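You operate a simulated robot arm through the tools that you are given. There is no shell and no other tool. Be economical: measure what you need, move in short steps, check, and stop when the job is done.

The job below is to be done with a simulated robot arm. You get a single attempt, and the scene is never put back.

TASK
Extend the damper's collar with the teal-banded duct and yellow end cap, pull the yellow slider out and select off.
Fine: turn the red damper selector to off; the duct stands in that collar, the cap goes in the duct. The other end caps, ducts and fittings stay.

Only the result counts: the job must be done as asked and must still hold three seconds after the hand-in. Knocking over, shifting, dropping, spilling or breaking anything else fails it. Lids that push on must go on centred and level and be pressed home; caps that screw on are set level and turned clockwise until they are tight.

THE ROBOT
A 7-joint arm with a two-finger parallel gripper, hanging from a carriage that runs on a rail from [-186.3, -0.6] to [41.7, 0.1] (x, y) and turns from -6.318 to 5.672 rad about z. Base frame: it is fixed where the carriage stands at the start and does not move with it; the origin is on the floor, on the carriage's upright axis, x ahead of it, y to its left, z up; the surface under the hand at the start is at about z = 88. Lengths are in cm, angles in rad, forces in N, time in s.
With the tool pointing down near the work surface it reaches from about 24 to 68 cm from the robot's upright axis, wherever it stands. Its first joint turns from -2.897 to 2.897 rad. Places, roughly: blue-banded boot [125, -25, 50]; collar of the damper duct [30, -40, 100]; green-banded size five collar [125, -75, 100]; purple end cap [125, -25, 100]; red damper selector [30, -30, 100]; yellow slider of the damper duct [30, -40, 100]; yellow-banded boot [150, -25, 50]. Payload 3.91 kg.
The TCP is the grasp point between the finger pads, 3 cm short of the fingertips. In the tool frame z runs along the fingers and y along their closing line. Largest opening 11 cm; finger width 2, thickness 1; the body of the gripper, 4.8 by 11.2 cm, starts 5.5 cm behind the TCP.
Orientation is that of the tool frame in the base frame, as a unit quaternion [w, x, y, z]. With the fingers straight down and closing along the base's y, the tool's x points along the base's -x, its y along +y and its z along -z.

THE INTERFACE
- The arm moves only by the tool step_arm. Its arguments are lists of equal length, an entry for each row: "dr": the turn, a rotation vector about the base's x, y, z in units of 180 degrees (1.0 is 180 degrees), a list of three; "dp": the shift along the base's x, y, z in units of 300 mm (1.0 is 300 mm), a list of three; "jaw": the closure, from 0 (fully open) to 1 (shut). In form: {"dr": [[ax, ay, az], ...], "dp": [[x, y, z], ...], "jaw": [jaw, ...]}. A call has 1 to 8 rows; each row is the pose to reach, as a shift and turn from the pose commanded when the call began. A call with a number of a shift or a turn outside -1 to 1 is refused whole. A row lasts 0.2 s, in which the tool goes at most 5 cm and 0.15 rad; a call with a longer step from one row to the next is refused whole, and so is a gripper value outside its range. Where a pose cannot be reached the arm comes as near as it can. A force on the tool above 50 N (or 10 N above the force at the start of the call, whichever is more), or a blocked arm, ends the call early, and 0.2 s more pass. The fingers move at their own pace (about 10.8 cm/s each) and stop on an object; they squeeze with about 42 N. The grip force told is the motor's: it shows also when the fingers shut on nothing. Time passes only in rows, and 0.2 s behind the last, so rows that repeat a pose let the fingers close. It gives the time, the measured TCP pose, the force on the tool (base axes), the opening and the grip force at its end, in the units of the frame above (readings bear some noise), with the torque about the TCP (base axes, N m) and any sound that the robot's microphone picked up.
- Cameras (640 x 400 px; columns grow to the right, rows downward): "scene" is now at [20.72, -7.48, 153.75]; the picture's right is [-1.00, -0.08, 0.00], its down [-0.06, 0.78, -0.63] and it looks along [0.05, -0.63, -0.78] (base axes); focal length 214 px, centre (320, 200). "wrist" rides on the gripper at [7.2, 1.7, -10.3] in the tool frame; the picture's right is [-0.23, 0.97, 0.00], its down [-0.76, -0.18, -0.62] and it looks along [-0.61, -0.14, 0.78] (tool axes); focal length 222 px, centre (320, 200). There is no depth. A picture from a camera that has moved, and an enlarged one, comes with that camera's place and axes in the base frame and with its lens.
- snapshot(camera): a new picture of that camera. It takes no simulated time.
- move_column(by): slides the trunk up (or, below 0, down) by that many cm; the arm and the scene camera ride with it, the base frame stays. It gives what a move gives, with no picture.
- steer(legs): drives the robot by 1 to 6 legs, each [ahead, left, turn to the left] in cm, cm and rad, along the robot's own axes; the way and the turn of a leg run together, so that a leg with both is an arc; at most 150 cm and 3.142 rad a leg. The arm and the cameras ride along, it lands a little off, and it stops where it bumps. It keeps to its track: a leg is cut to what the track allows. It gives what a move gives.
- pan_tilt(pan, tilt): turns the head with the scene camera to pan (to the left, within 2.705 rad either way) and tilt (down, from -0.506 to 1.204), counted from straight ahead of the robot. It gives what a move gives.
- zoom(camera, box): a new picture of the part [left, top, right, bottom] of that camera's present view, enlarged. It takes no simulated time.
- close_job(): hands the job in; it is judged then, once.

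Work in short steps. Places have to be worked out from the pictures, the camera data and where the tool is seen: move nearer, look again, correct. Check each grasp and each placing, and mend what went wrong. You have 120 turns and 78 pictures in all, those below and enlarged ones among them. Open the gripper and draw the arm clear of the work before you hand the job in, unless the task says otherwise; then end with one line.

The tools are called after "Call:" as name(argument=value, ...) on one line, values as JSON. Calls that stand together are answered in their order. step_arm: Moves the arm, as the interface text tells. Its arguments: {"type":"object","properties":{"dr":{"type":"array"},"dp":{"type":"array"},"jaw":{"type":"array"}},"required":["dr","dp","jaw"]} The other tools are called the same way: move_column (by) slides the trunk up or down; steer (legs) drives the base; pan_tilt (pan, tilt) turns the head that bears the scene camera; snapshot (camera) takes a picture; zoom (camera, box) takes an enlarged picture of a part of a camera's view; close_job () hands the job in.

At the start:

```text
time_s: 0.0
tcp_pos: [35.19, -31.23, 136.33]
tool_rot: [0.0, 0.0, 1.0, 0.0]
force: [-1.1, 0.1, 0.2]
ft_torque: [-0.01, 0.01, -0.02]
gripper_width: 11.01
grip_force: 0.1
trunk travel left (down, up): [-22.5, 35.5]
robot x, y, heading: [0.47, 0.01, 0.003]
head pan, tilt: [-1.492, 0.894]
```

scene: 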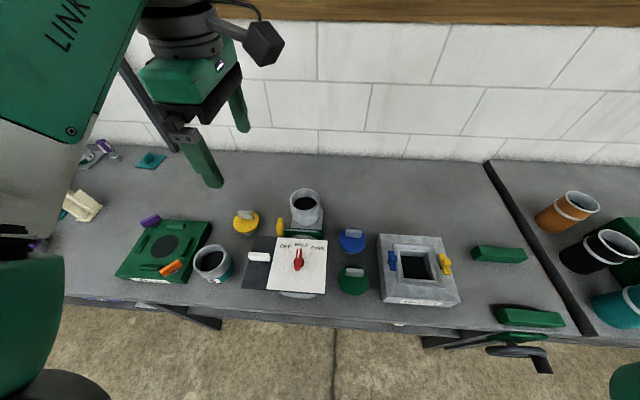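
wrist: 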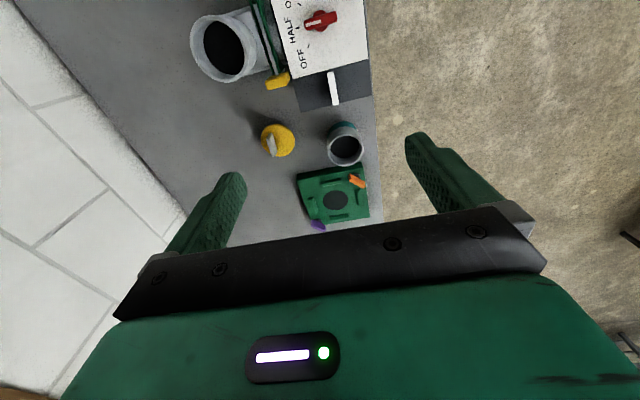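

I'll zoom in on the work area to identify the damper, duct, and cap.

Call:
zoom(camera="scene", box=[180, 170, 400, 310])

Call:
zoom(camera="scene", box=[40, 130, 260, 300])

Call:
zoom(camera="wrist", box=[170, 0, 400, 144])

```text
2.86 times, centred on (290, 240) of scene
camera zoom: at [20.72, -7.48, 153.75], right [-1.0, -0.08, 0.0], down [-0.06, 0.78, -0.63], along [0.05, -0.63, -0.78], focal length 613 px, centre (406, 86)
```

zoom: 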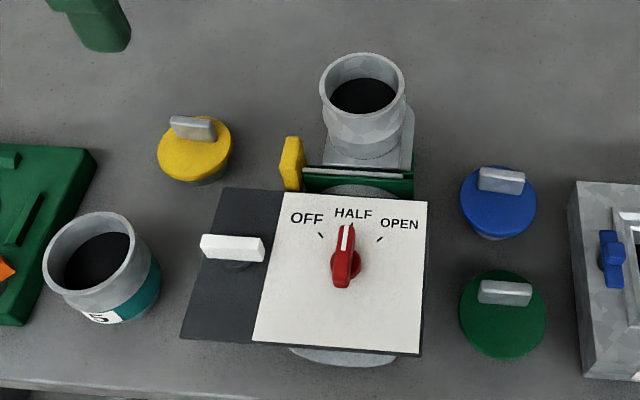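

```text
2.35 times, centred on (150, 215) of scene
camera zoom: at [20.72, -7.48, 153.75], right [-1.0, -0.08, 0.0], down [-0.06, 0.78, -0.63], along [0.05, -0.63, -0.78], focal length 505 px, centre (720, 165)
```

zoom: 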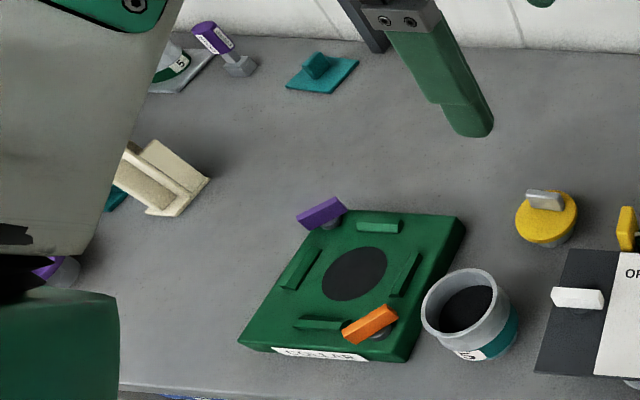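

```text
2.78 times, centred on (285, 72) of wrist
camera zoom: at [28.02, -29.6, 146.69], right [0.23, 0.97, 0.0], down [0.76, -0.18, 0.62], along [0.61, -0.14, -0.78], focal length 617 px, centre (417, 556)
```

zoom: 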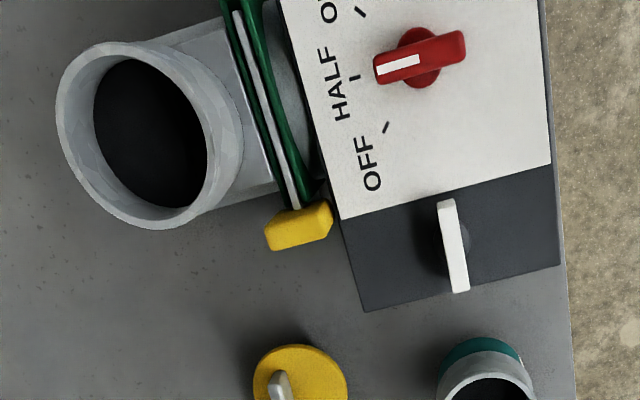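

Teal-banded duct is at about (52,-30), yellow cap near (43,-40), collar rim about (28,-43,110). I move the hand in -x for a centred wrist view of the damper.

Call:
step_arm(dr=[[0, 0, 0], [0, 0, 0], [0, 0, 0], [0, 0, 0], [0, 0, 0], [0, 0, 0]], dp=[[-0.15, -0.02, 0], [-0.3, -0.04, 0], [-0.45, -0.06, 0], [-0.6, -0.08, 0], [-0.75, -0.1, 0], [-0.8, -0.1, 0]], jaw=[0, 0, 0, 0, 0, 0])

Call:
snapshot(camera="wrist")

Call:
snapshot(camera="scene")

```text
time_s: 1.4
tcp_pos: [11.28, -34.17, 136.49]
tool_rot: [0.0, 0.0, 1.0, 0.0]
force: [0.5, 0.2, -0.1]
ft_torque: [0.01, -0.01, 0.02]
gripper_width: 10.99
grip_force: 0.0
trunk travel left (down, up): [-22.5, 35.5]
robot x, y, heading: [0.01, -0.48, 0.003]
head pan, tilt: [-1.492, 0.894]
```

```text
72 pictures are left
camera wrist: at [4.07, -32.56, 146.7], right [0.23, 0.97, 0.0], down [0.76, -0.18, 0.62], along [0.61, -0.14, -0.78], focal length 222 px, centre (320, 200)
```

wrist: 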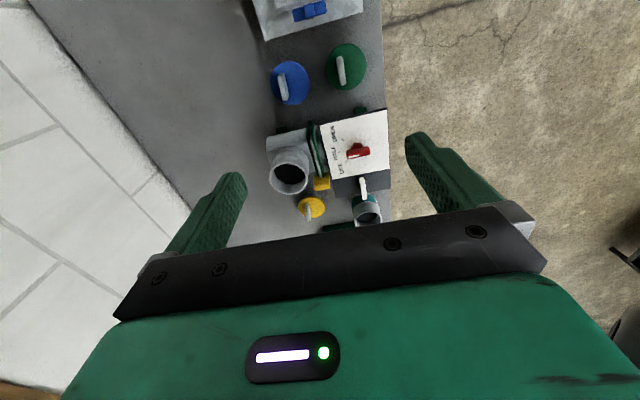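

```text
71 pictures are left
camera scene: at [20.72, -7.48, 153.75], right [-1.0, -0.08, 0.0], down [-0.06, 0.78, -0.63], along [0.05, -0.63, -0.78], focal length 214 px, centre (320, 200)
```

scene: 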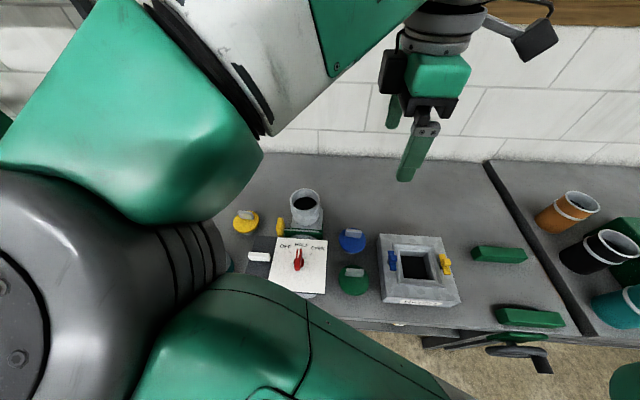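

The same features are visible from a second position; I zoom to triangulate heights.

Call:
zoom(camera="wrist", box=[240, 90, 410, 230])

```text
2.86 times, centred on (325, 160) of wrist
camera zoom: at [4.07, -32.56, 146.7], right [0.23, 0.97, 0.0], down [0.76, -0.18, 0.62], along [0.61, -0.14, -0.78], focal length 635 px, centre (306, 314)
```

zoom: 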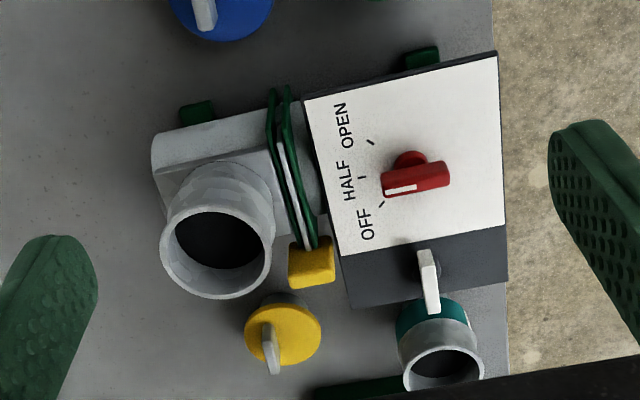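

Estimates: collar rim (27.6,-44.6,106.6), duct rim (53,-29,97), cap (48,-45,93.6), slider handle (34.6,-39,100.6), knob (28,-29.3,102.3). I drive the base 20 cm along +x so that all is in easy reach.

Call:
steer(legs=[[22, 0, 0]])

Call:
snapshot(camera="wrist")

Call:
snapshot(camera="scene")

```text
time_s: 3.1
tcp_pos: [33.5, -34.16, 136.32]
tool_rot: [0.0, 0.001, 1.0, 0.0]
force: [-0.1, -0.3, 0.5]
ft_torque: [-0.02, 0.01, -0.03]
gripper_width: 10.99
grip_force: 0.1
trunk travel left (down, up): [-22.5, 35.5]
robot x, y, heading: [22.04, 0.07, -0.001]
head pan, tilt: [-1.492, 0.894]
```

```text
69 pictures are left
camera wrist: at [26.31, -32.5, 146.7], right [0.23, 0.97, 0.0], down [0.76, -0.18, 0.62], along [0.61, -0.14, -0.78], focal length 222 px, centre (320, 200)
```

wrist: 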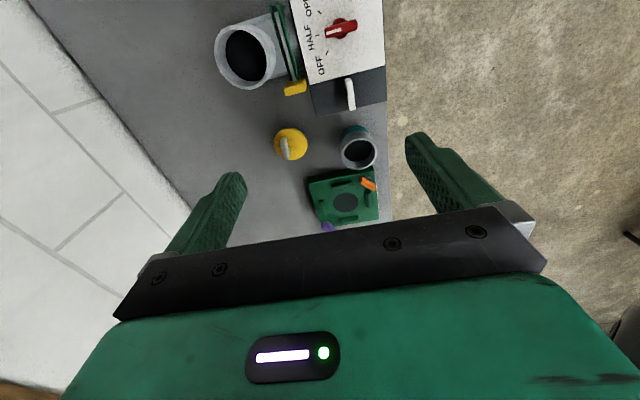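

```text
68 pictures are left
camera scene: at [42.98, -7.45, 153.75], right [-1.0, -0.08, 0.0], down [-0.06, 0.78, -0.63], along [0.05, -0.63, -0.78], focal length 214 px, centre (320, 200)
```

scene: 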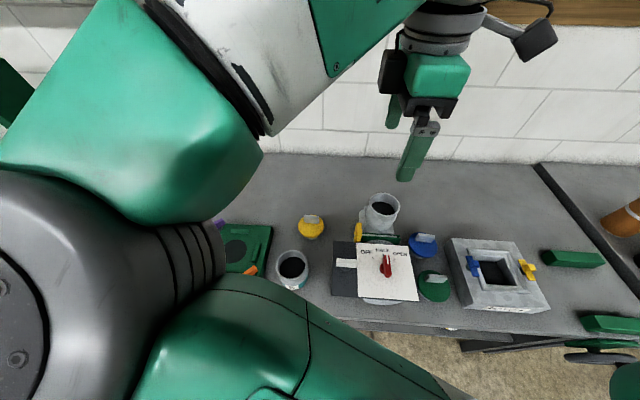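

Zoom the scene for the duct label, the cap, and the damper from this new viewpoint.

Call:
zoom(camera="scene", box=[265, 180, 365, 300])

Call:
zoom(camera="scene", box=[320, 180, 440, 310])

Call:
zoom(camera="wrist", box=[200, 0, 400, 190])

```text
3.33 times, centred on (315, 240) of scene
camera zoom: at [42.98, -7.45, 153.75], right [-1.0, -0.08, 0.0], down [-0.06, 0.78, -0.63], along [0.05, -0.63, -0.78], focal length 715 px, centre (337, 67)
```

zoom: 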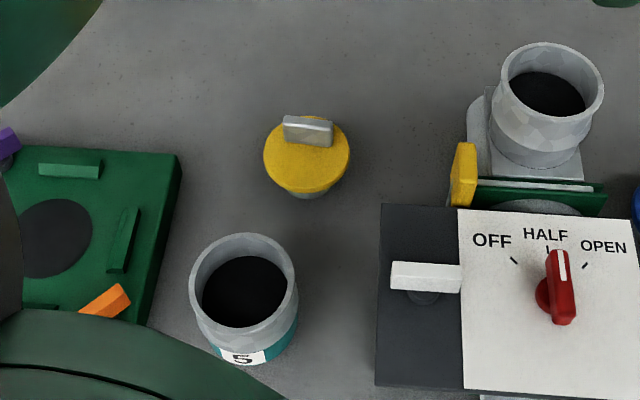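

```text
3.08 times, centred on (380, 245) of scene
camera zoom: at [42.98, -7.45, 153.75], right [-1.0, -0.08, 0.0], down [-0.06, 0.78, -0.63], along [0.05, -0.63, -0.78], focal length 660 px, centre (135, 62)
```

zoom: 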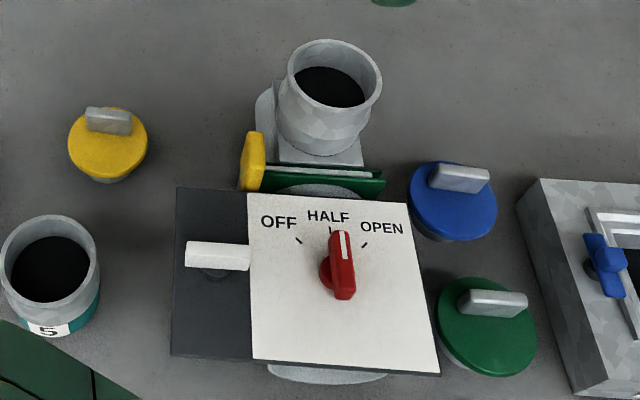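

```text
2.11 times, centred on (300, 95) of wrist
camera zoom: at [26.31, -32.5, 146.7], right [0.23, 0.97, 0.0], down [0.76, -0.18, 0.62], along [0.61, -0.14, -0.78], focal length 468 px, centre (362, 421)
```

zoom: 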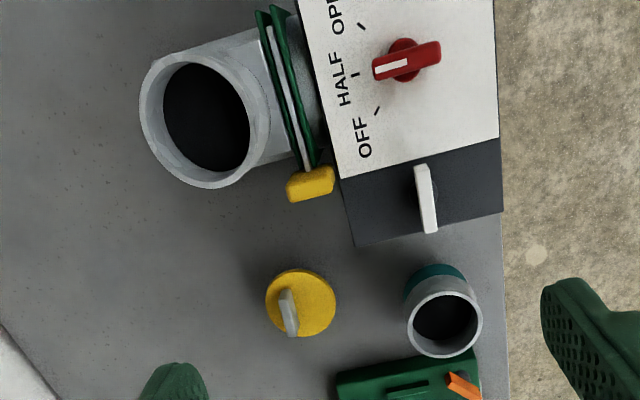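

Duct label reads 5; the duct's rim is about (52,-29,98.3), roughly 10 cm tall. I move to above the duct and look.

Call:
step_arm(dr=[[0, 0, 0], [0, 0, 0], [0, 0, 0], [0, 0, 0], [0, 0, 0], [0, 0, 0], [0, 0, 0], [0, 0, 0]], dp=[[0.088, 0.024, -0.1], [0.176, 0.05, -0.2], [0.264, 0.075, -0.3], [0.352, 0.1, -0.4], [0.44, 0.125, -0.5], [0.528, 0.15, -0.6], [0.617, 0.172, -0.7], [0.617, 0.172, -0.75]], jaw=[0, 0, 0, 0, 0, 0, 0, 0])

Call:
snapshot(camera="wrist")

Call:
snapshot(camera="scene")

```text
time_s: 4.9
tcp_pos: [52.24, -28.68, 114.11]
tool_rot: [0.0, 0.0, 1.0, 0.001]
force: [0.1, 0.3, 0.7]
ft_torque: [0.01, -0.01, 0.0]
gripper_width: 10.99
grip_force: 0.0
trunk travel left (down, up): [-22.5, 35.5]
robot x, y, heading: [22.36, 0.04, -0.001]
head pan, tilt: [-1.492, 0.894]
```

```text
64 pictures are left
camera wrist: at [44.93, -27.11, 124.46], right [0.23, 0.97, 0.0], down [0.76, -0.18, 0.62], along [0.61, -0.14, -0.78], focal length 222 px, centre (320, 200)
```

wrist: 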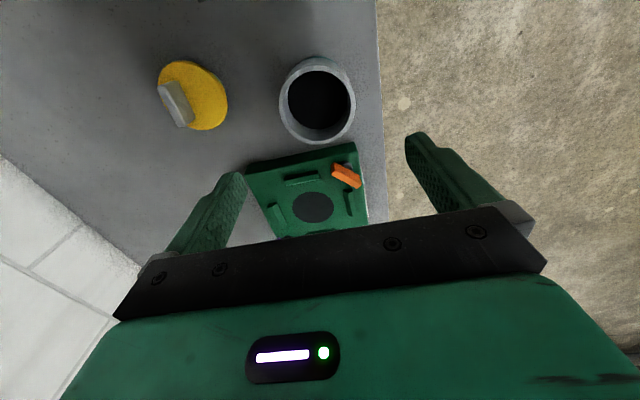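

```text
63 pictures are left
camera scene: at [42.98, -7.44, 153.75], right [-1.0, -0.08, 0.0], down [-0.06, 0.78, -0.63], along [0.05, -0.63, -0.78], focal length 214 px, centre (320, 200)
```

scene: 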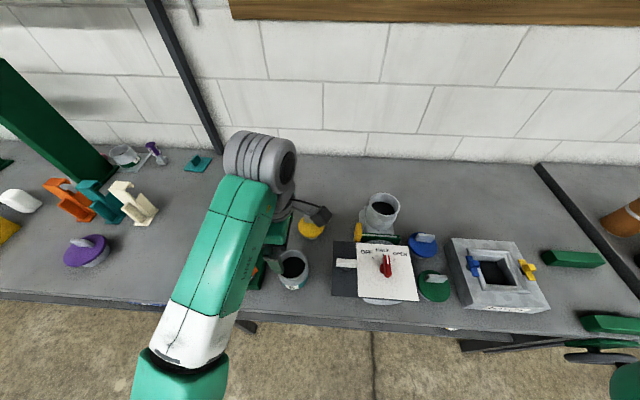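

Rim centre resolves to about (51.6,-28.9). I shift there and descend to TCP z≈96.5, fingers either side of the duct.

Call:
step_arm(dr=[[0, 0, 0], [0, 0, 0], [0, 0, 0], [0, 0, 0], [0, 0, 0]], dp=[[-0.02, -0.007, -0.13], [-0.02, -0.007, -0.26], [-0.02, -0.007, -0.4], [-0.02, -0.007, -0.52], [-0.02, -0.007, -0.587]], jaw=[0, 0, 0, 0, 0])

Call:
snapshot(camera="wrist")

```text
time_s: 6.1
tcp_pos: [51.55, -29.05, 96.47]
tool_rot: [0.0, 0.001, 1.0, 0.001]
force: [0.5, -0.3, 0.5]
ft_torque: [-0.02, 0.02, -0.02]
gripper_width: 11.0
grip_force: 0.0
trunk travel left (down, up): [-22.5, 35.5]
robot x, y, heading: [22.4, -0.1, -0.001]
head pan, tilt: [-1.492, 0.894]
```

```text
62 pictures are left
camera wrist: at [44.3, -27.41, 106.74], right [0.23, 0.97, 0.0], down [0.76, -0.18, 0.62], along [0.61, -0.14, -0.78], focal length 222 px, centre (320, 200)
```

wrist: 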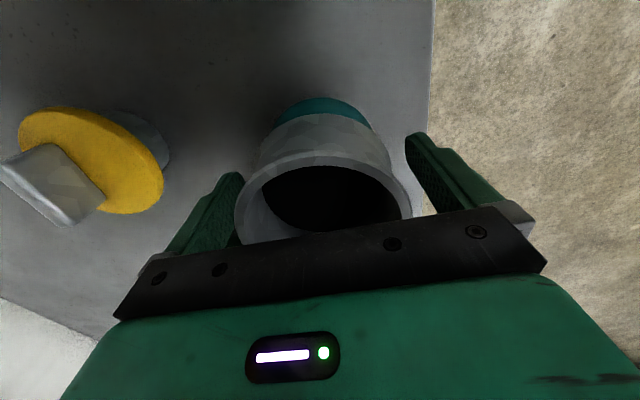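

The fingers straddle the duct; rim centre x is best estimated at ~52.1. I shift +0.5 cm in x and close.

Call:
step_arm(dr=[[0, 0, 0], [0, 0, 0], [0, 0, 0], [0, 0, 0]], dp=[[0.018, 0, 0], [0.018, 0, 0], [0.018, 0, 0], [0.018, 0, 0]], jaw=[0, 1, 1, 1])

Call:
snapshot(camera="wrist")

```text
time_s: 7.1
tcp_pos: [52.01, -29.04, 96.4]
tool_rot: [0.0, 0.001, 1.0, 0.001]
force: [0.0, 0.8, 1.0]
ft_torque: [-0.04, 0.01, 0.0]
gripper_width: 8.16
grip_force: 41.7
trunk travel left (down, up): [-22.5, 35.5]
robot x, y, heading: [21.98, -0.24, -0.003]
head pan, tilt: [-1.492, 0.894]
```

```text
61 pictures are left
camera wrist: at [44.85, -27.42, 106.7], right [0.23, 0.97, 0.0], down [0.76, -0.18, 0.62], along [0.61, -0.14, -0.78], focal length 222 px, centre (320, 200)
```

wrist: 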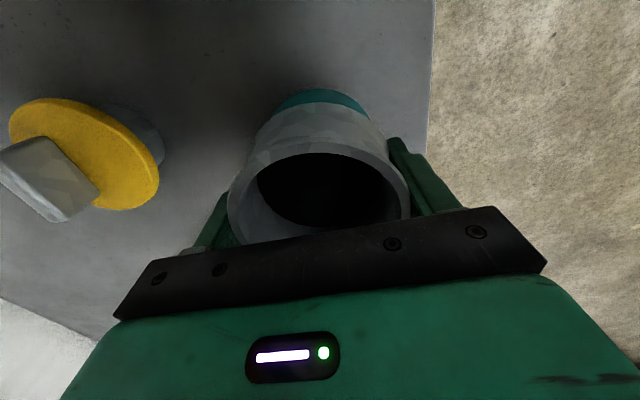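

Gripped at 8.16 cm; duct centre seems ~0.4 cm +x of the TCP. Lift 22 cm.

Call:
step_arm(dr=[[0, 0, 0], [0, 0, 0], [0, 0, 0], [0, 0, 0], [0, 0, 0], [0, 0, 0], [0, 0, 0]], dp=[[0, 0, 0.05], [0, 0, 0.16], [0, 0, 0.3], [0, 0, 0.45], [0, 0, 0.6], [0, 0, 0.73], [0, 0, 0.75]], jaw=[1, 1, 1, 1, 1, 1, 1])

Call:
snapshot(camera="wrist")

Call:
zoom(camera="scene", box=[200, 100, 460, 310])

```text
time_s: 8.7
tcp_pos: [52.07, -29.45, 118.82]
tool_rot: [0.0, 0.001, 1.0, 0.0]
force: [-0.2, 1.4, -2.3]
ft_torque: [0.03, -0.01, -0.02]
gripper_width: 0.66
grip_force: 41.8
trunk travel left (down, up): [-22.5, 35.5]
robot x, y, heading: [22.33, 0.02, -0.002]
head pan, tilt: [-1.492, 0.894]
```

```text
60 pictures are left
camera wrist: at [44.95, -27.75, 129.08], right [0.23, 0.97, 0.0], down [0.76, -0.18, 0.62], along [0.61, -0.14, -0.78], focal length 222 px, centre (320, 200)
```

wrist: 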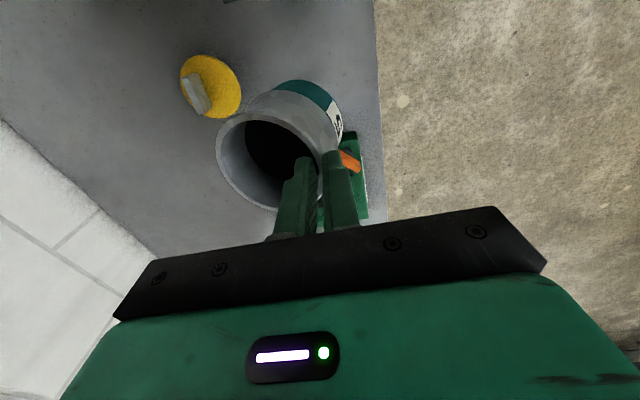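

```text
1.90 times, centred on (330, 205) of scene
camera zoom: at [42.98, -7.45, 153.75], right [-1.0, -0.08, 0.0], down [-0.06, 0.78, -0.63], along [0.05, -0.63, -0.78], focal length 408 px, centre (301, 190)
```

zoom: 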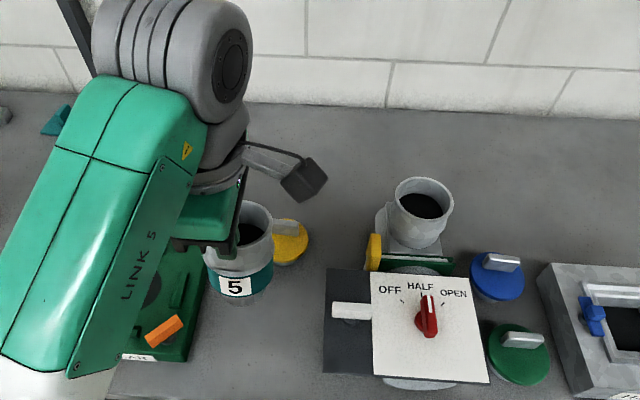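

The duct slipped out of the outside grasp and is now pinched by its +y wall (0.66 cm), in the air. I zoom in to see how it hangs.

Call:
zoom(camera="wrist", box=[170, 50, 420, 240])

Call:
zoom(camera="scene", box=[240, 180, 340, 280])

```text
2.11 times, centred on (295, 145) of wrist
camera zoom: at [44.95, -27.75, 129.08], right [0.23, 0.97, 0.0], down [0.76, -0.18, 0.62], along [0.61, -0.14, -0.78], focal length 468 px, centre (373, 316)
```

zoom: 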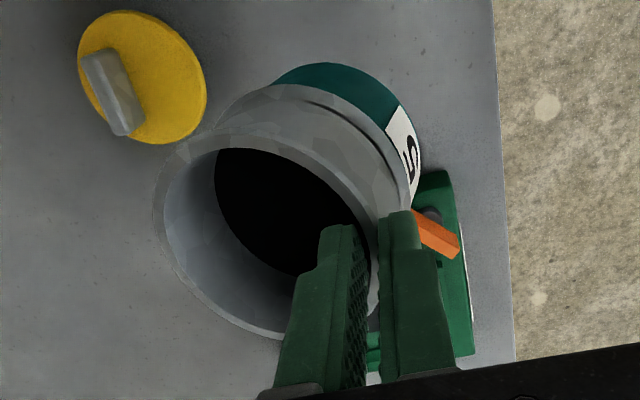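

```text
4.00 times, centred on (290, 230) of scene
camera zoom: at [42.98, -7.45, 153.75], right [-1.0, -0.08, 0.0], down [-0.06, 0.78, -0.63], along [0.05, -0.63, -0.78], focal length 858 px, centre (440, 80)
```

zoom: 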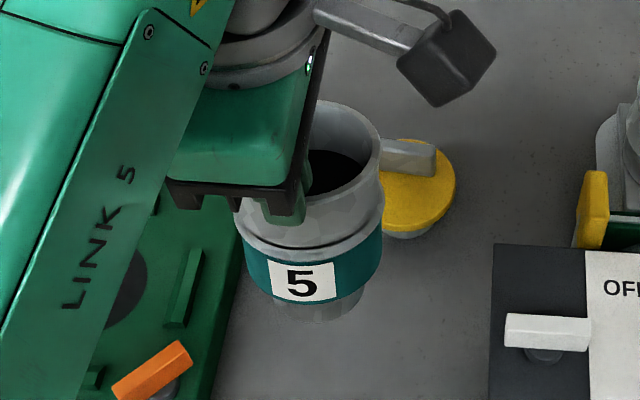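

The duct hangs tilted by the wall pinch. I lower it back to the table to release and regrasp below the flare.

Call:
step_arm(dr=[[0, 0, 0], [0, 0, 0], [0, 0, 0], [0, 0, 0], [0, 0, 0], [0, 0, 0]], dp=[[0, 0, -0.1], [0, 0, -0.22], [0, 0, -0.34], [0, 0, -0.45], [0, 0, -0.53], [0, 0, -0.56]], jaw=[1, 1, 1, 1, 1, 1])

Call:
zoom(camera="scene", box=[240, 200, 340, 300])

```text
time_s: 10.1
tcp_pos: [52.06, -29.4, 102.03]
tool_rot: [0.0, 0.002, 1.0, -0.001]
force: [-6.3, 5.5, 30.0]
ft_torque: [0.17, 0.47, -0.14]
gripper_width: 0.59
grip_force: 42.0
trunk travel left (down, up): [-22.5, 35.5]
robot x, y, heading: [22.19, 0.54, -0.005]
head pan, tilt: [-1.492, 0.894]
```

```text
4.00 times, centred on (290, 250) of scene
camera zoom: at [42.97, -7.47, 153.82], right [-1.0, -0.08, 0.0], down [-0.06, 0.78, -0.63], along [0.05, -0.63, -0.78], focal length 858 px, centre (440, 0)
```

zoom: 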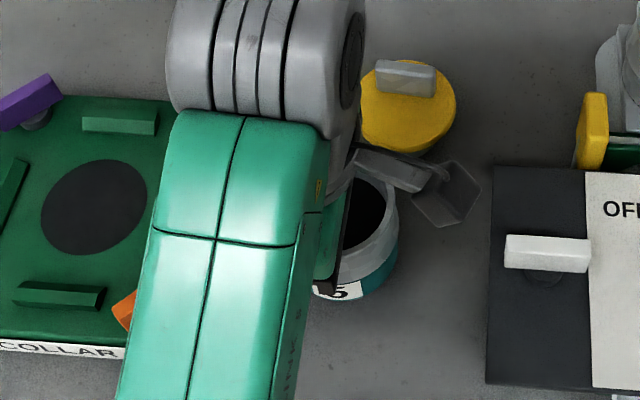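

It is down (30 N on the table). I ease off, open partly so the inner finger stays clear of the walls, then rise.

Call:
step_arm(dr=[[0, 0, 0], [0, 0, 0], [0, 0, 0], [0, 0, 0]], dp=[[0, 0, 0.012], [0, 0, 0.012], [0, 0, 0.012], [0, 0, 0.012]], jaw=[1, 0.85, 0.75, 0.75])

Call:
snapshot(camera="wrist")

```text
time_s: 11.1
tcp_pos: [52.07, -29.33, 102.14]
tool_rot: [-0.001, 0.0, 1.0, 0.0]
force: [0.4, 0.7, 0.1]
ft_torque: [-0.02, -0.04, -0.01]
gripper_width: 2.74
grip_force: 0.1
trunk travel left (down, up): [-22.5, 35.5]
robot x, y, heading: [22.33, 0.03, -0.005]
head pan, tilt: [-1.492, 0.894]
```

```text
55 pictures are left
camera wrist: at [44.87, -27.64, 112.47], right [0.23, 0.97, 0.0], down [0.76, -0.18, 0.62], along [0.61, -0.14, -0.78], focal length 222 px, centre (320, 200)
```

wrist: 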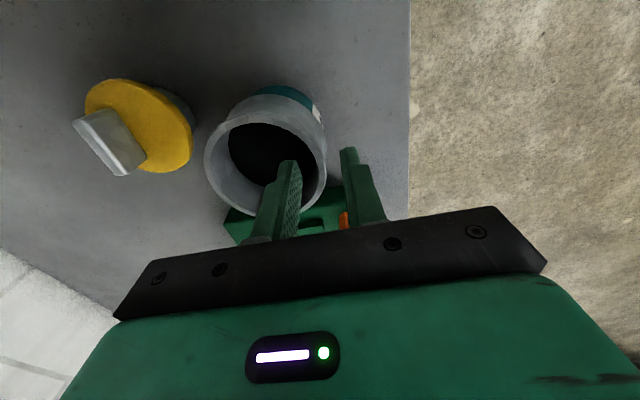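

Duct stands free. I rise 12 cm and shift -y over the duct's new place, then look.

Call:
step_arm(dr=[[0, 0, 0], [0, 0, 0], [0, 0, 0], [0, 0, 0], [0, 0, 0]], dp=[[0, 0, 0.12], [0, 0, 0.25], [0, 0, 0.38], [0, -0.13, 0.4], [0, -0.14, 0.4]], jaw=[0.75, 0.75, 0.75, 0, 0])

Call:
zoom(camera="wrist", box=[150, 20, 450, 220])

Call:
zoom(camera="scene", box=[240, 190, 340, 300])

```text
time_s: 12.3
tcp_pos: [51.95, -33.72, 114.41]
tool_rot: [0.0, 0.002, 1.0, -0.001]
force: [0.4, 0.4, -0.3]
ft_torque: [-0.01, 0.01, -0.01]
gripper_width: 11.0
grip_force: 0.1
trunk travel left (down, up): [-22.5, 35.5]
robot x, y, heading: [22.27, 0.27, -0.002]
head pan, tilt: [-1.492, 0.894]
```

```text
2.00 times, centred on (300, 120) of wrist
camera zoom: at [44.61, -32.03, 124.7], right [0.23, 0.97, 0.0], down [0.76, -0.18, 0.62], along [0.61, -0.14, -0.78], focal length 444 px, centre (360, 360)
```

zoom: 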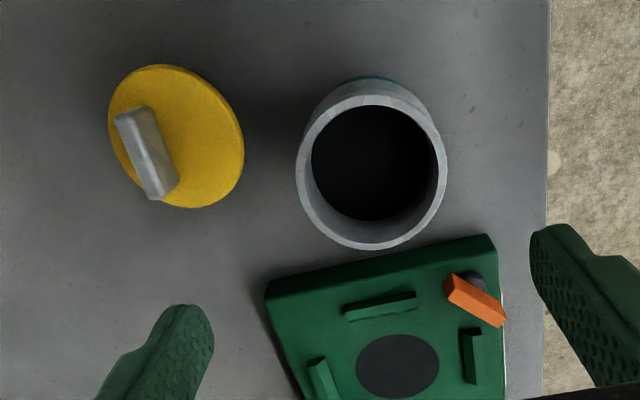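

```text
3.64 times, centred on (290, 245) of scene
camera zoom: at [42.98, -7.47, 153.75], right [-1.0, -0.08, 0.0], down [-0.06, 0.78, -0.63], along [0.05, -0.63, -0.78], focal length 780 px, centre (429, 36)
```

zoom: 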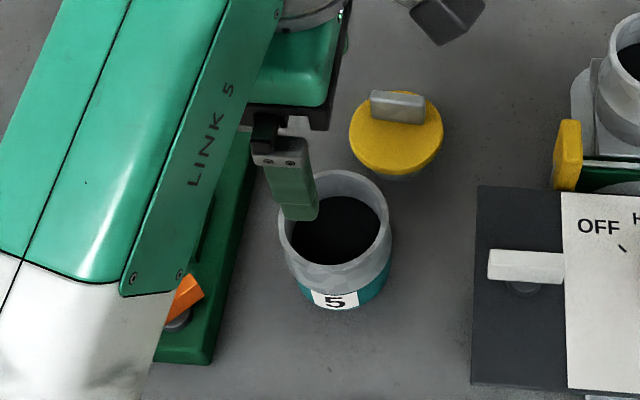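

The duct now stands with its rim at about (52.1,-32.7). It has a waist between flare and teal band, so I grip deeper (TCP 94) so that the fingers bear on the band too.

Call:
step_arm(dr=[[0, 0, 0], [0, 0, 0], [0, 0, 0], [0, 0, 0], [0, 0, 0], [0, 0, 0]], dp=[[0.005, 0.034, -0.14], [0.005, 0.034, -0.28], [0.005, 0.034, -0.42], [0.005, 0.034, -0.56], [0.005, 0.034, -0.65], [0.005, 0.034, -0.682]], jaw=[0, 0, 0, 0, 0, 0])

Call:
snapshot(camera="wrist")

```text
time_s: 13.7
tcp_pos: [52.17, -32.46, 93.99]
tool_rot: [0.0, 0.001, 1.0, 0.001]
force: [-1.4, 1.7, 9.1]
ft_torque: [0.03, -0.11, 0.08]
gripper_width: 11.0
grip_force: 0.0
trunk travel left (down, up): [-22.5, 35.5]
robot x, y, heading: [22.11, 0.15, -0.003]
head pan, tilt: [-1.492, 0.894]
```

```text
52 pictures are left
camera wrist: at [44.94, -30.81, 104.27], right [0.23, 0.97, 0.0], down [0.76, -0.18, 0.62], along [0.61, -0.14, -0.78], focal length 222 px, centre (320, 200)
```

wrist: 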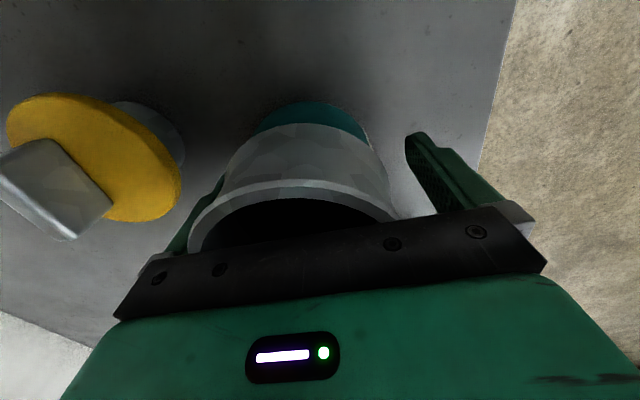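

A 9 N contact: the rim just touches the palm, so the rim is near z 99.4. I back up 0.6 cm and close.

Call:
step_arm(dr=[[0, 0, 0], [0, 0, 0], [0, 0, 0], [0, 0, 0], [0, 0, 0]], dp=[[0, 0, 0.02], [0, 0, 0.02], [0, 0, 0.02], [0, 0, 0.02], [0, 0, 0.02]], jaw=[0, 1, 1, 1, 1])

Call:
step_arm(dr=[[0, 0, 0], [0, 0, 0], [0, 0, 0]], dp=[[0, 0, 0.02], [0, 0, 0.05], [0, 0, 0.07]], jaw=[1, 1, 1])

Call:
snapshot(camera="wrist")

```text
time_s: 14.9
tcp_pos: [52.22, -32.5, 94.57]
tool_rot: [0.0, 0.0, 1.0, 0.0]
force: [1.0, 0.5, -0.1]
ft_torque: [0.02, 0.01, -0.01]
gripper_width: 8.13
grip_force: 41.7
trunk travel left (down, up): [-22.5, 35.5]
robot x, y, heading: [22.1, 0.09, 0.003]
head pan, tilt: [-1.492, 0.894]
```

```text
time_s: 15.7
tcp_pos: [52.07, -32.32, 96.8]
tool_rot: [0.0, 0.001, 1.0, 0.0]
force: [-1.0, -0.2, -1.8]
ft_torque: [-0.01, -0.02, -0.01]
gripper_width: 8.14
grip_force: 42.0
trunk travel left (down, up): [-22.5, 35.5]
robot x, y, heading: [22.37, -0.06, -0.003]
head pan, tilt: [-1.492, 0.894]
```

```text
51 pictures are left
camera wrist: at [44.81, -30.72, 106.99], right [0.23, 0.97, 0.0], down [0.76, -0.18, 0.62], along [0.61, -0.14, -0.78], focal length 222 px, centre (320, 200)
```

wrist: 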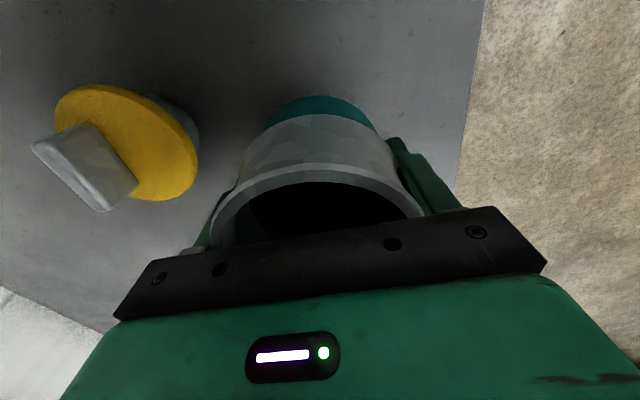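

Held, with about 1.8 N weight. I lift slowly to TCP ≈118 and check.

Call:
step_arm(dr=[[0, 0, 0], [0, 0, 0], [0, 0, 0], [0, 0, 0], [0, 0, 0], [0, 0, 0], [0, 0, 0], [0, 0, 0]], dp=[[0, 0, 0.08], [0, 0, 0.18], [0, 0, 0.28], [0, 0, 0.38], [0, 0, 0.48], [0, 0, 0.58], [0, 0, 0.68], [0, 0, 0.73]], jaw=[1, 1, 1, 1, 1, 1, 1, 1])

Call:
snapshot(camera="wrist")

Call:
zoom(camera="scene", box=[220, 150, 420, 290])

```text
time_s: 17.5
tcp_pos: [52.17, -32.44, 118.6]
tool_rot: [0.0, 0.001, 1.0, 0.0]
force: [-1.0, -0.2, -2.1]
ft_torque: [0.01, 0.0, 0.0]
gripper_width: 8.15
grip_force: 42.3
trunk travel left (down, up): [-22.5, 35.5]
robot x, y, heading: [22.2, -0.07, -0.0]
head pan, tilt: [-1.492, 0.894]
```

```text
50 pictures are left
camera wrist: at [44.88, -30.72, 128.91], right [0.23, 0.97, 0.0], down [0.76, -0.18, 0.62], along [0.61, -0.14, -0.78], focal length 222 px, centre (320, 200)
```

wrist: 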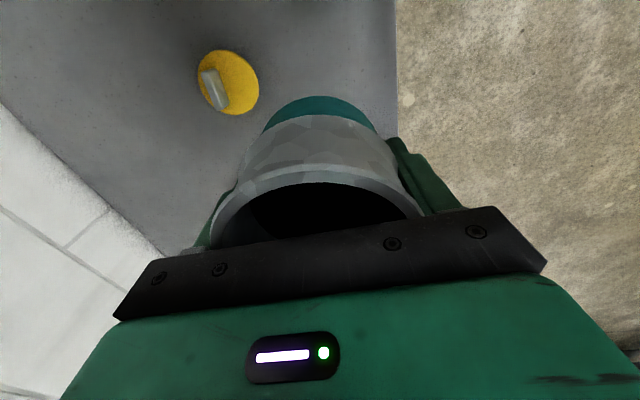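

```text
2.86 times, centred on (320, 220) of scene
camera zoom: at [42.98, -7.45, 153.74], right [-1.0, -0.08, 0.0], down [-0.06, 0.78, -0.63], along [0.05, -0.63, -0.78], focal length 613 px, centre (320, 143)
```

zoom: 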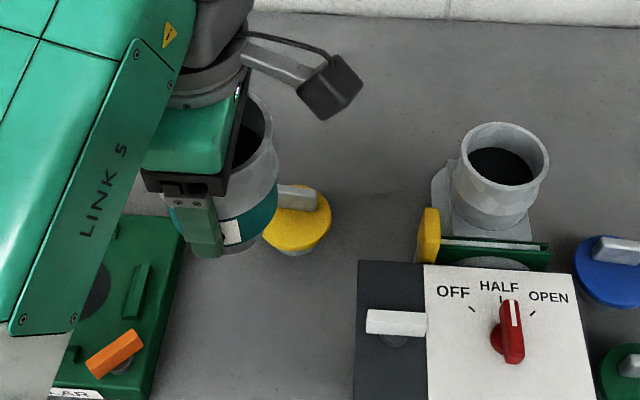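

Upright and steady. Collar rim estimates agree on about (27.9,-44.6,106.5). Move over it with the duct bottom at ~112.

Call:
step_arm(dr=[[0, 0, 0], [0, 0, 0], [0, 0, 0], [0, 0, 0], [0, 0, 0], [0, 0, 0], [0, 0, 0], [0, 0, 0]], dp=[[-0.1, -0.05, 0], [-0.22, -0.11, 0], [-0.35, -0.175, 0], [-0.48, -0.24, 0], [-0.6, -0.3, 0], [-0.72, -0.36, 0], [-0.79, -0.395, 0], [-0.809, -0.405, 0]], jaw=[1, 1, 1, 1, 1, 1, 1, 1])

Call:
snapshot(camera="wrist")

Call:
zoom(camera="scene", box=[320, 120, 460, 270])

```text
time_s: 19.3
tcp_pos: [27.92, -44.36, 118.56]
tool_rot: [-0.001, 0.001, 1.0, 0.0]
force: [-0.2, -0.2, -2.5]
ft_torque: [-0.02, -0.01, 0.01]
gripper_width: 8.15
grip_force: 42.0
trunk travel left (down, up): [-22.5, 35.5]
robot x, y, heading: [22.32, 0.22, -0.001]
head pan, tilt: [-1.492, 0.894]
```

```text
48 pictures are left
camera wrist: at [20.62, -42.73, 128.81], right [0.23, 0.97, 0.0], down [0.76, -0.18, 0.62], along [0.61, -0.14, -0.78], focal length 222 px, centre (320, 200)
```

wrist: 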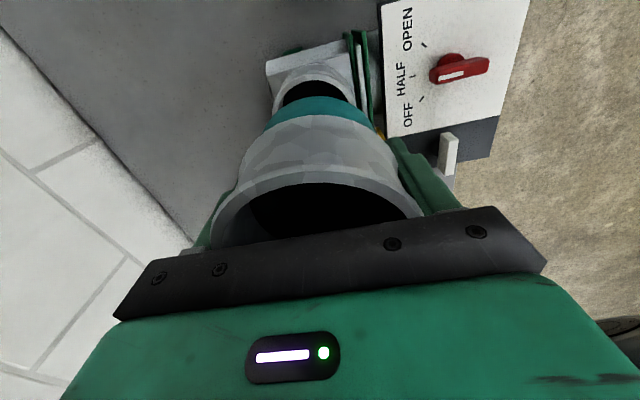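

```text
2.67 times, centred on (390, 195) of scene
camera zoom: at [42.98, -7.45, 153.75], right [-1.0, -0.08, 0.0], down [-0.06, 0.78, -0.63], along [0.05, -0.63, -0.78], focal length 572 px, centre (133, 213)
```

zoom: 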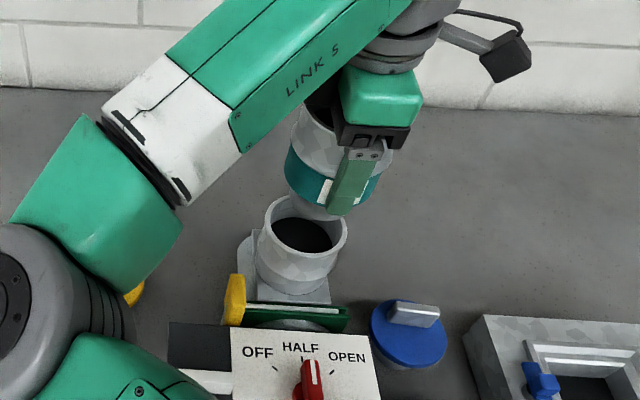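

Scene and wrist views put the duct axis within ~0.3 cm of the collar's. I nudge (+0.2,-0.1) and descend to just around the rim level, watching force.

Call:
step_arm(dr=[[0, 0, 0], [0, 0, 0], [0, 0, 0], [0, 0, 0], [0, 0, 0]], dp=[[0.007, -0.003, 0], [0.007, -0.003, -0.07], [0.007, -0.003, -0.13], [0.007, -0.003, -0.17], [0.007, -0.003, -0.185]], jaw=[1, 1, 1, 1, 1])

Call:
zoom(camera="wrist", box=[220, 20, 460, 200])

Call:
zoom(camera="scene", box=[340, 140, 440, 240])

```text
time_s: 20.5
tcp_pos: [28.06, -44.6, 112.84]
tool_rot: [0.0, 0.001, 1.0, 0.0]
force: [-0.2, -0.6, -1.9]
ft_torque: [0.0, 0.03, 0.01]
gripper_width: 8.13
grip_force: 42.1
trunk travel left (down, up): [-22.5, 35.5]
robot x, y, heading: [22.74, 0.14, -0.002]
head pan, tilt: [-1.492, 0.894]
```

```text
2.22 times, centred on (340, 110) of wrist
camera zoom: at [20.89, -42.91, 123.12], right [0.23, 0.97, 0.0], down [0.76, -0.18, 0.62], along [0.61, -0.14, -0.78], focal length 494 px, centre (276, 400)
```

zoom: 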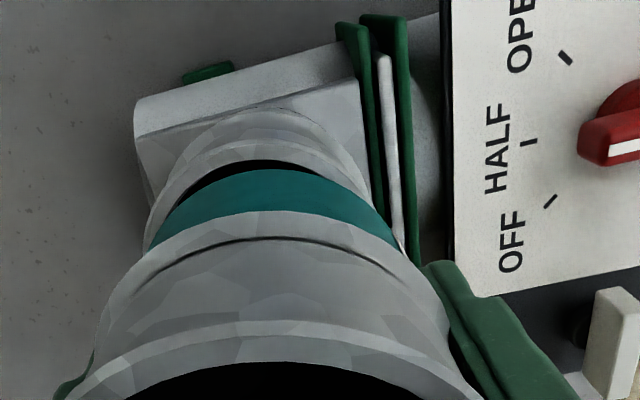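

```text
4.00 times, centred on (390, 190) of scene
camera zoom: at [42.98, -7.44, 153.75], right [-1.0, -0.08, 0.0], down [-0.06, 0.78, -0.63], along [0.05, -0.63, -0.78], focal length 858 px, centre (40, 240)
```

zoom: 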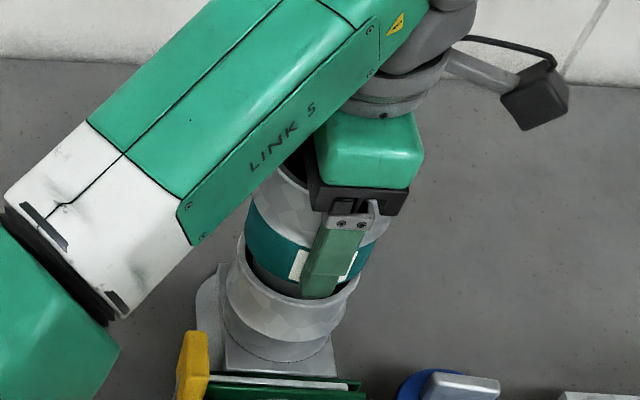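

Spigot appears to be entering without contact. I descend further in small rows, ready to stop on force.

Call:
step_arm(dr=[[0, 0, 0], [0, 0, 0], [0, 0, 0]], dp=[[0, 0, -0.017], [0, 0, -0.034], [0, 0, -0.04]], jaw=[1, 1, 1])

```text
time_s: 21.3
tcp_pos: [28.09, -44.66, 111.8]
tool_rot: [0.0, 0.001, 1.0, 0.0]
force: [-1.3, -0.4, -2.9]
ft_torque: [0.0, -0.01, 0.01]
gripper_width: 8.14
grip_force: 42.0
trunk travel left (down, up): [-22.5, 35.5]
robot x, y, heading: [22.06, 0.18, 0.003]
head pan, tilt: [-1.492, 0.894]
```

No contact; another 1 cm.

Call:
step_arm(dr=[[0, 0, 0], [0, 0, 0], [0, 0, 0]], dp=[[0, 0, -0.015], [0, 0, -0.03], [0, 0, -0.035]], jaw=[1, 1, 1])

Call:
zoom(camera="wrist", box=[220, 20, 460, 200])

Call:
zoom(camera="scene", box=[340, 150, 440, 250])

```text
time_s: 22.1
tcp_pos: [27.94, -44.54, 110.65]
tool_rot: [0.0, 0.001, 1.0, 0.0]
force: [0.1, 0.7, -1.6]
ft_torque: [-0.02, 0.01, 0.01]
gripper_width: 8.16
grip_force: 42.5
trunk travel left (down, up): [-22.5, 35.5]
robot x, y, heading: [22.04, 0.14, -0.004]
head pan, tilt: [-1.492, 0.894]
```

```text
2.22 times, centred on (340, 110) of wrist
camera zoom: at [20.8, -42.87, 120.99], right [0.23, 0.97, 0.0], down [0.76, -0.18, 0.62], along [0.61, -0.14, -0.78], focal length 494 px, centre (276, 400)
```

zoom: 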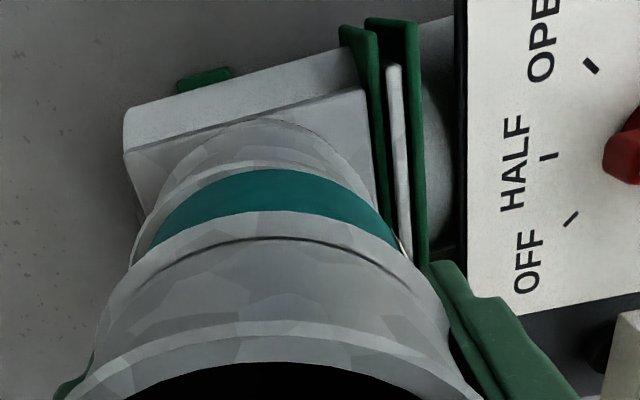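

```text
4.00 times, centred on (390, 200) of scene
camera zoom: at [42.98, -7.44, 153.75], right [-1.0, -0.08, 0.0], down [-0.06, 0.78, -0.63], along [0.05, -0.63, -0.78], focal length 858 px, centre (40, 200)
```

zoom: 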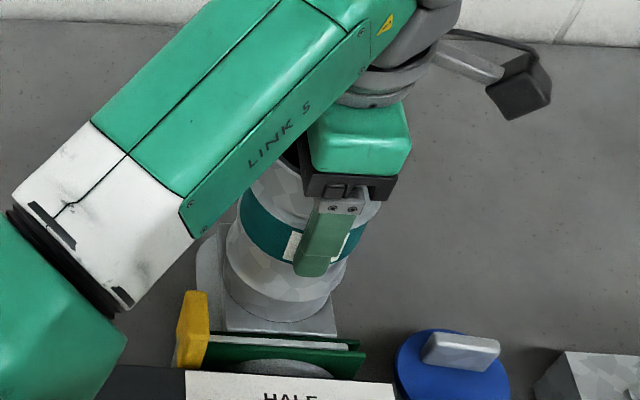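

Band is nearly flush with the collar rim, still no contact. I lower 0.5 cm more in fine rows.

Call:
step_arm(dr=[[0, 0, 0], [0, 0, 0], [0, 0, 0]], dp=[[0, 0, -0.008], [0, 0, -0.016], [0, 0, -0.02]], jaw=[1, 1, 1])

```text
time_s: 22.9
tcp_pos: [28.0, -44.55, 110.3]
tool_rot: [0.0, 0.002, 1.0, 0.0]
force: [-1.6, 7.8, 19.3]
ft_torque: [0.74, -0.4, 0.2]
gripper_width: 8.13
grip_force: 42.0
trunk travel left (down, up): [-22.5, 35.5]
robot x, y, heading: [22.19, 0.08, -0.001]
head pan, tilt: [-1.492, 0.894]
```

Contact with torque offset to +y: the +y fingertip is touching the collar rim. The spigot is ~2.8 cm in, so I ease up slightly and open to let the duct drop to its seat.

Call:
step_arm(dr=[[0, 0, 0], [0, 0, 0], [0, 0, 0], [0, 0, 0]], dp=[[0, 0, 0.012], [0, 0, 0.012], [0, 0, 0.012], [0, 0, 0.012]], jaw=[1, 0.5, 0, 0])

Call:
zoom(camera="wrist", box=[160, 20, 480, 230])

Call:
zoom(camera="scene", box=[340, 150, 440, 250])

```text
time_s: 23.9
tcp_pos: [28.03, -44.72, 110.53]
tool_rot: [-0.001, 0.001, 1.0, 0.0]
force: [-0.4, 0.4, 0.6]
ft_torque: [-0.02, 0.02, 0.01]
gripper_width: 10.99
grip_force: 0.0
trunk travel left (down, up): [-22.5, 35.5]
robot x, y, heading: [22.11, 0.14, -0.0]
head pan, tilt: [-1.492, 0.894]
```

```text
1.90 times, centred on (320, 125) of wrist
camera zoom: at [20.79, -42.95, 120.75], right [0.23, 0.97, 0.0], down [0.76, -0.18, 0.62], along [0.61, -0.14, -0.78], focal length 423 px, centre (320, 343)
```

zoom: 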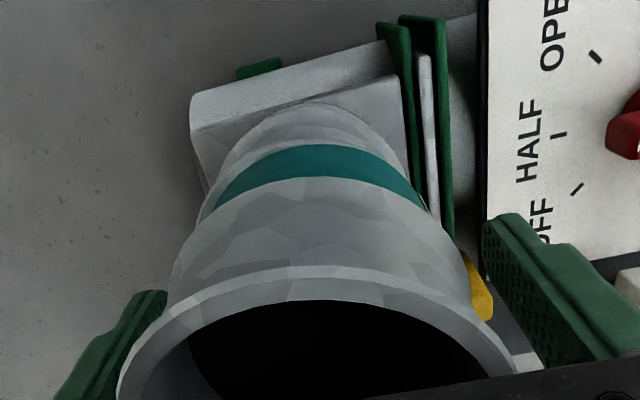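

```text
4.00 times, centred on (390, 200) of scene
camera zoom: at [42.98, -7.45, 153.75], right [-1.0, -0.08, 0.0], down [-0.06, 0.78, -0.63], along [0.05, -0.63, -0.78], focal length 858 px, centre (40, 200)
```

zoom: 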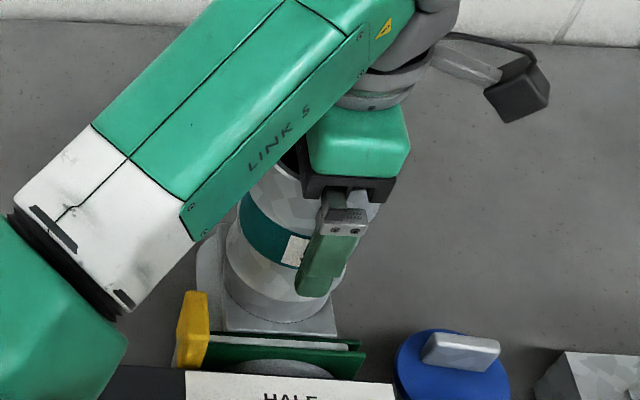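

Duct stands in the collar. I rise clear and move toward the yellow cap, then inspect.

Call:
step_arm(dr=[[0, 0, 0], [0, 0, 0], [0, 0, 0], [0, 0, 0], [0, 0, 0], [0, 0, 0], [0, 0, 0], [0, 0, 0]], dp=[[0, 0, 0.1], [0, 0, 0.22], [0, 0, 0.36], [0, 0, 0.46], [0.16, 0, 0.46], [0.32, 0, 0.46], [0.48, 0, 0.46], [0.63, 0, 0.4]], jaw=[0, 0, 0, 0, 0, 0, 0, 0])

Call:
snapshot(camera="wrist")

Call:
zoom(camera="scene", box=[280, 150, 440, 290])

```text
time_s: 25.7
tcp_pos: [47.26, -44.97, 122.29]
tool_rot: [0.0, 0.002, 1.0, -0.001]
force: [0.1, -0.8, -0.3]
ft_torque: [-0.02, 0.03, -0.02]
gripper_width: 11.0
grip_force: 0.0
trunk travel left (down, up): [-22.5, 35.5]
robot x, y, heading: [22.61, 0.3, 0.001]
head pan, tilt: [-1.492, 0.894]
```

```text
40 pictures are left
camera wrist: at [39.96, -43.26, 132.63], right [0.23, 0.97, 0.0], down [0.76, -0.18, 0.62], along [0.61, -0.14, -0.78], focal length 222 px, centre (320, 200)
```

wrist: 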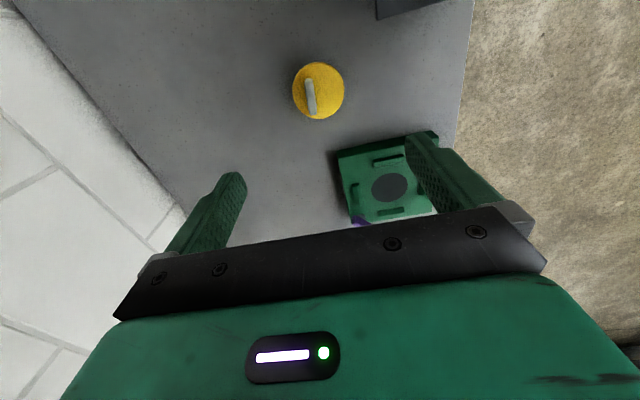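

```text
2.86 times, centred on (360, 220) of scene
camera zoom: at [42.98, -7.46, 153.75], right [-1.0, -0.08, 0.0], down [-0.06, 0.78, -0.63], along [0.05, -0.63, -0.78], focal length 613 px, centre (206, 143)
```

zoom: 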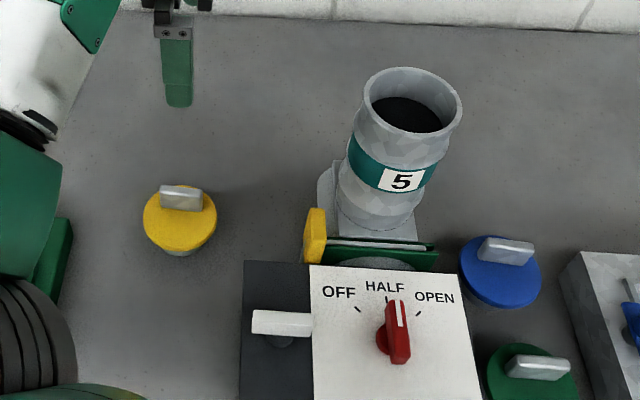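

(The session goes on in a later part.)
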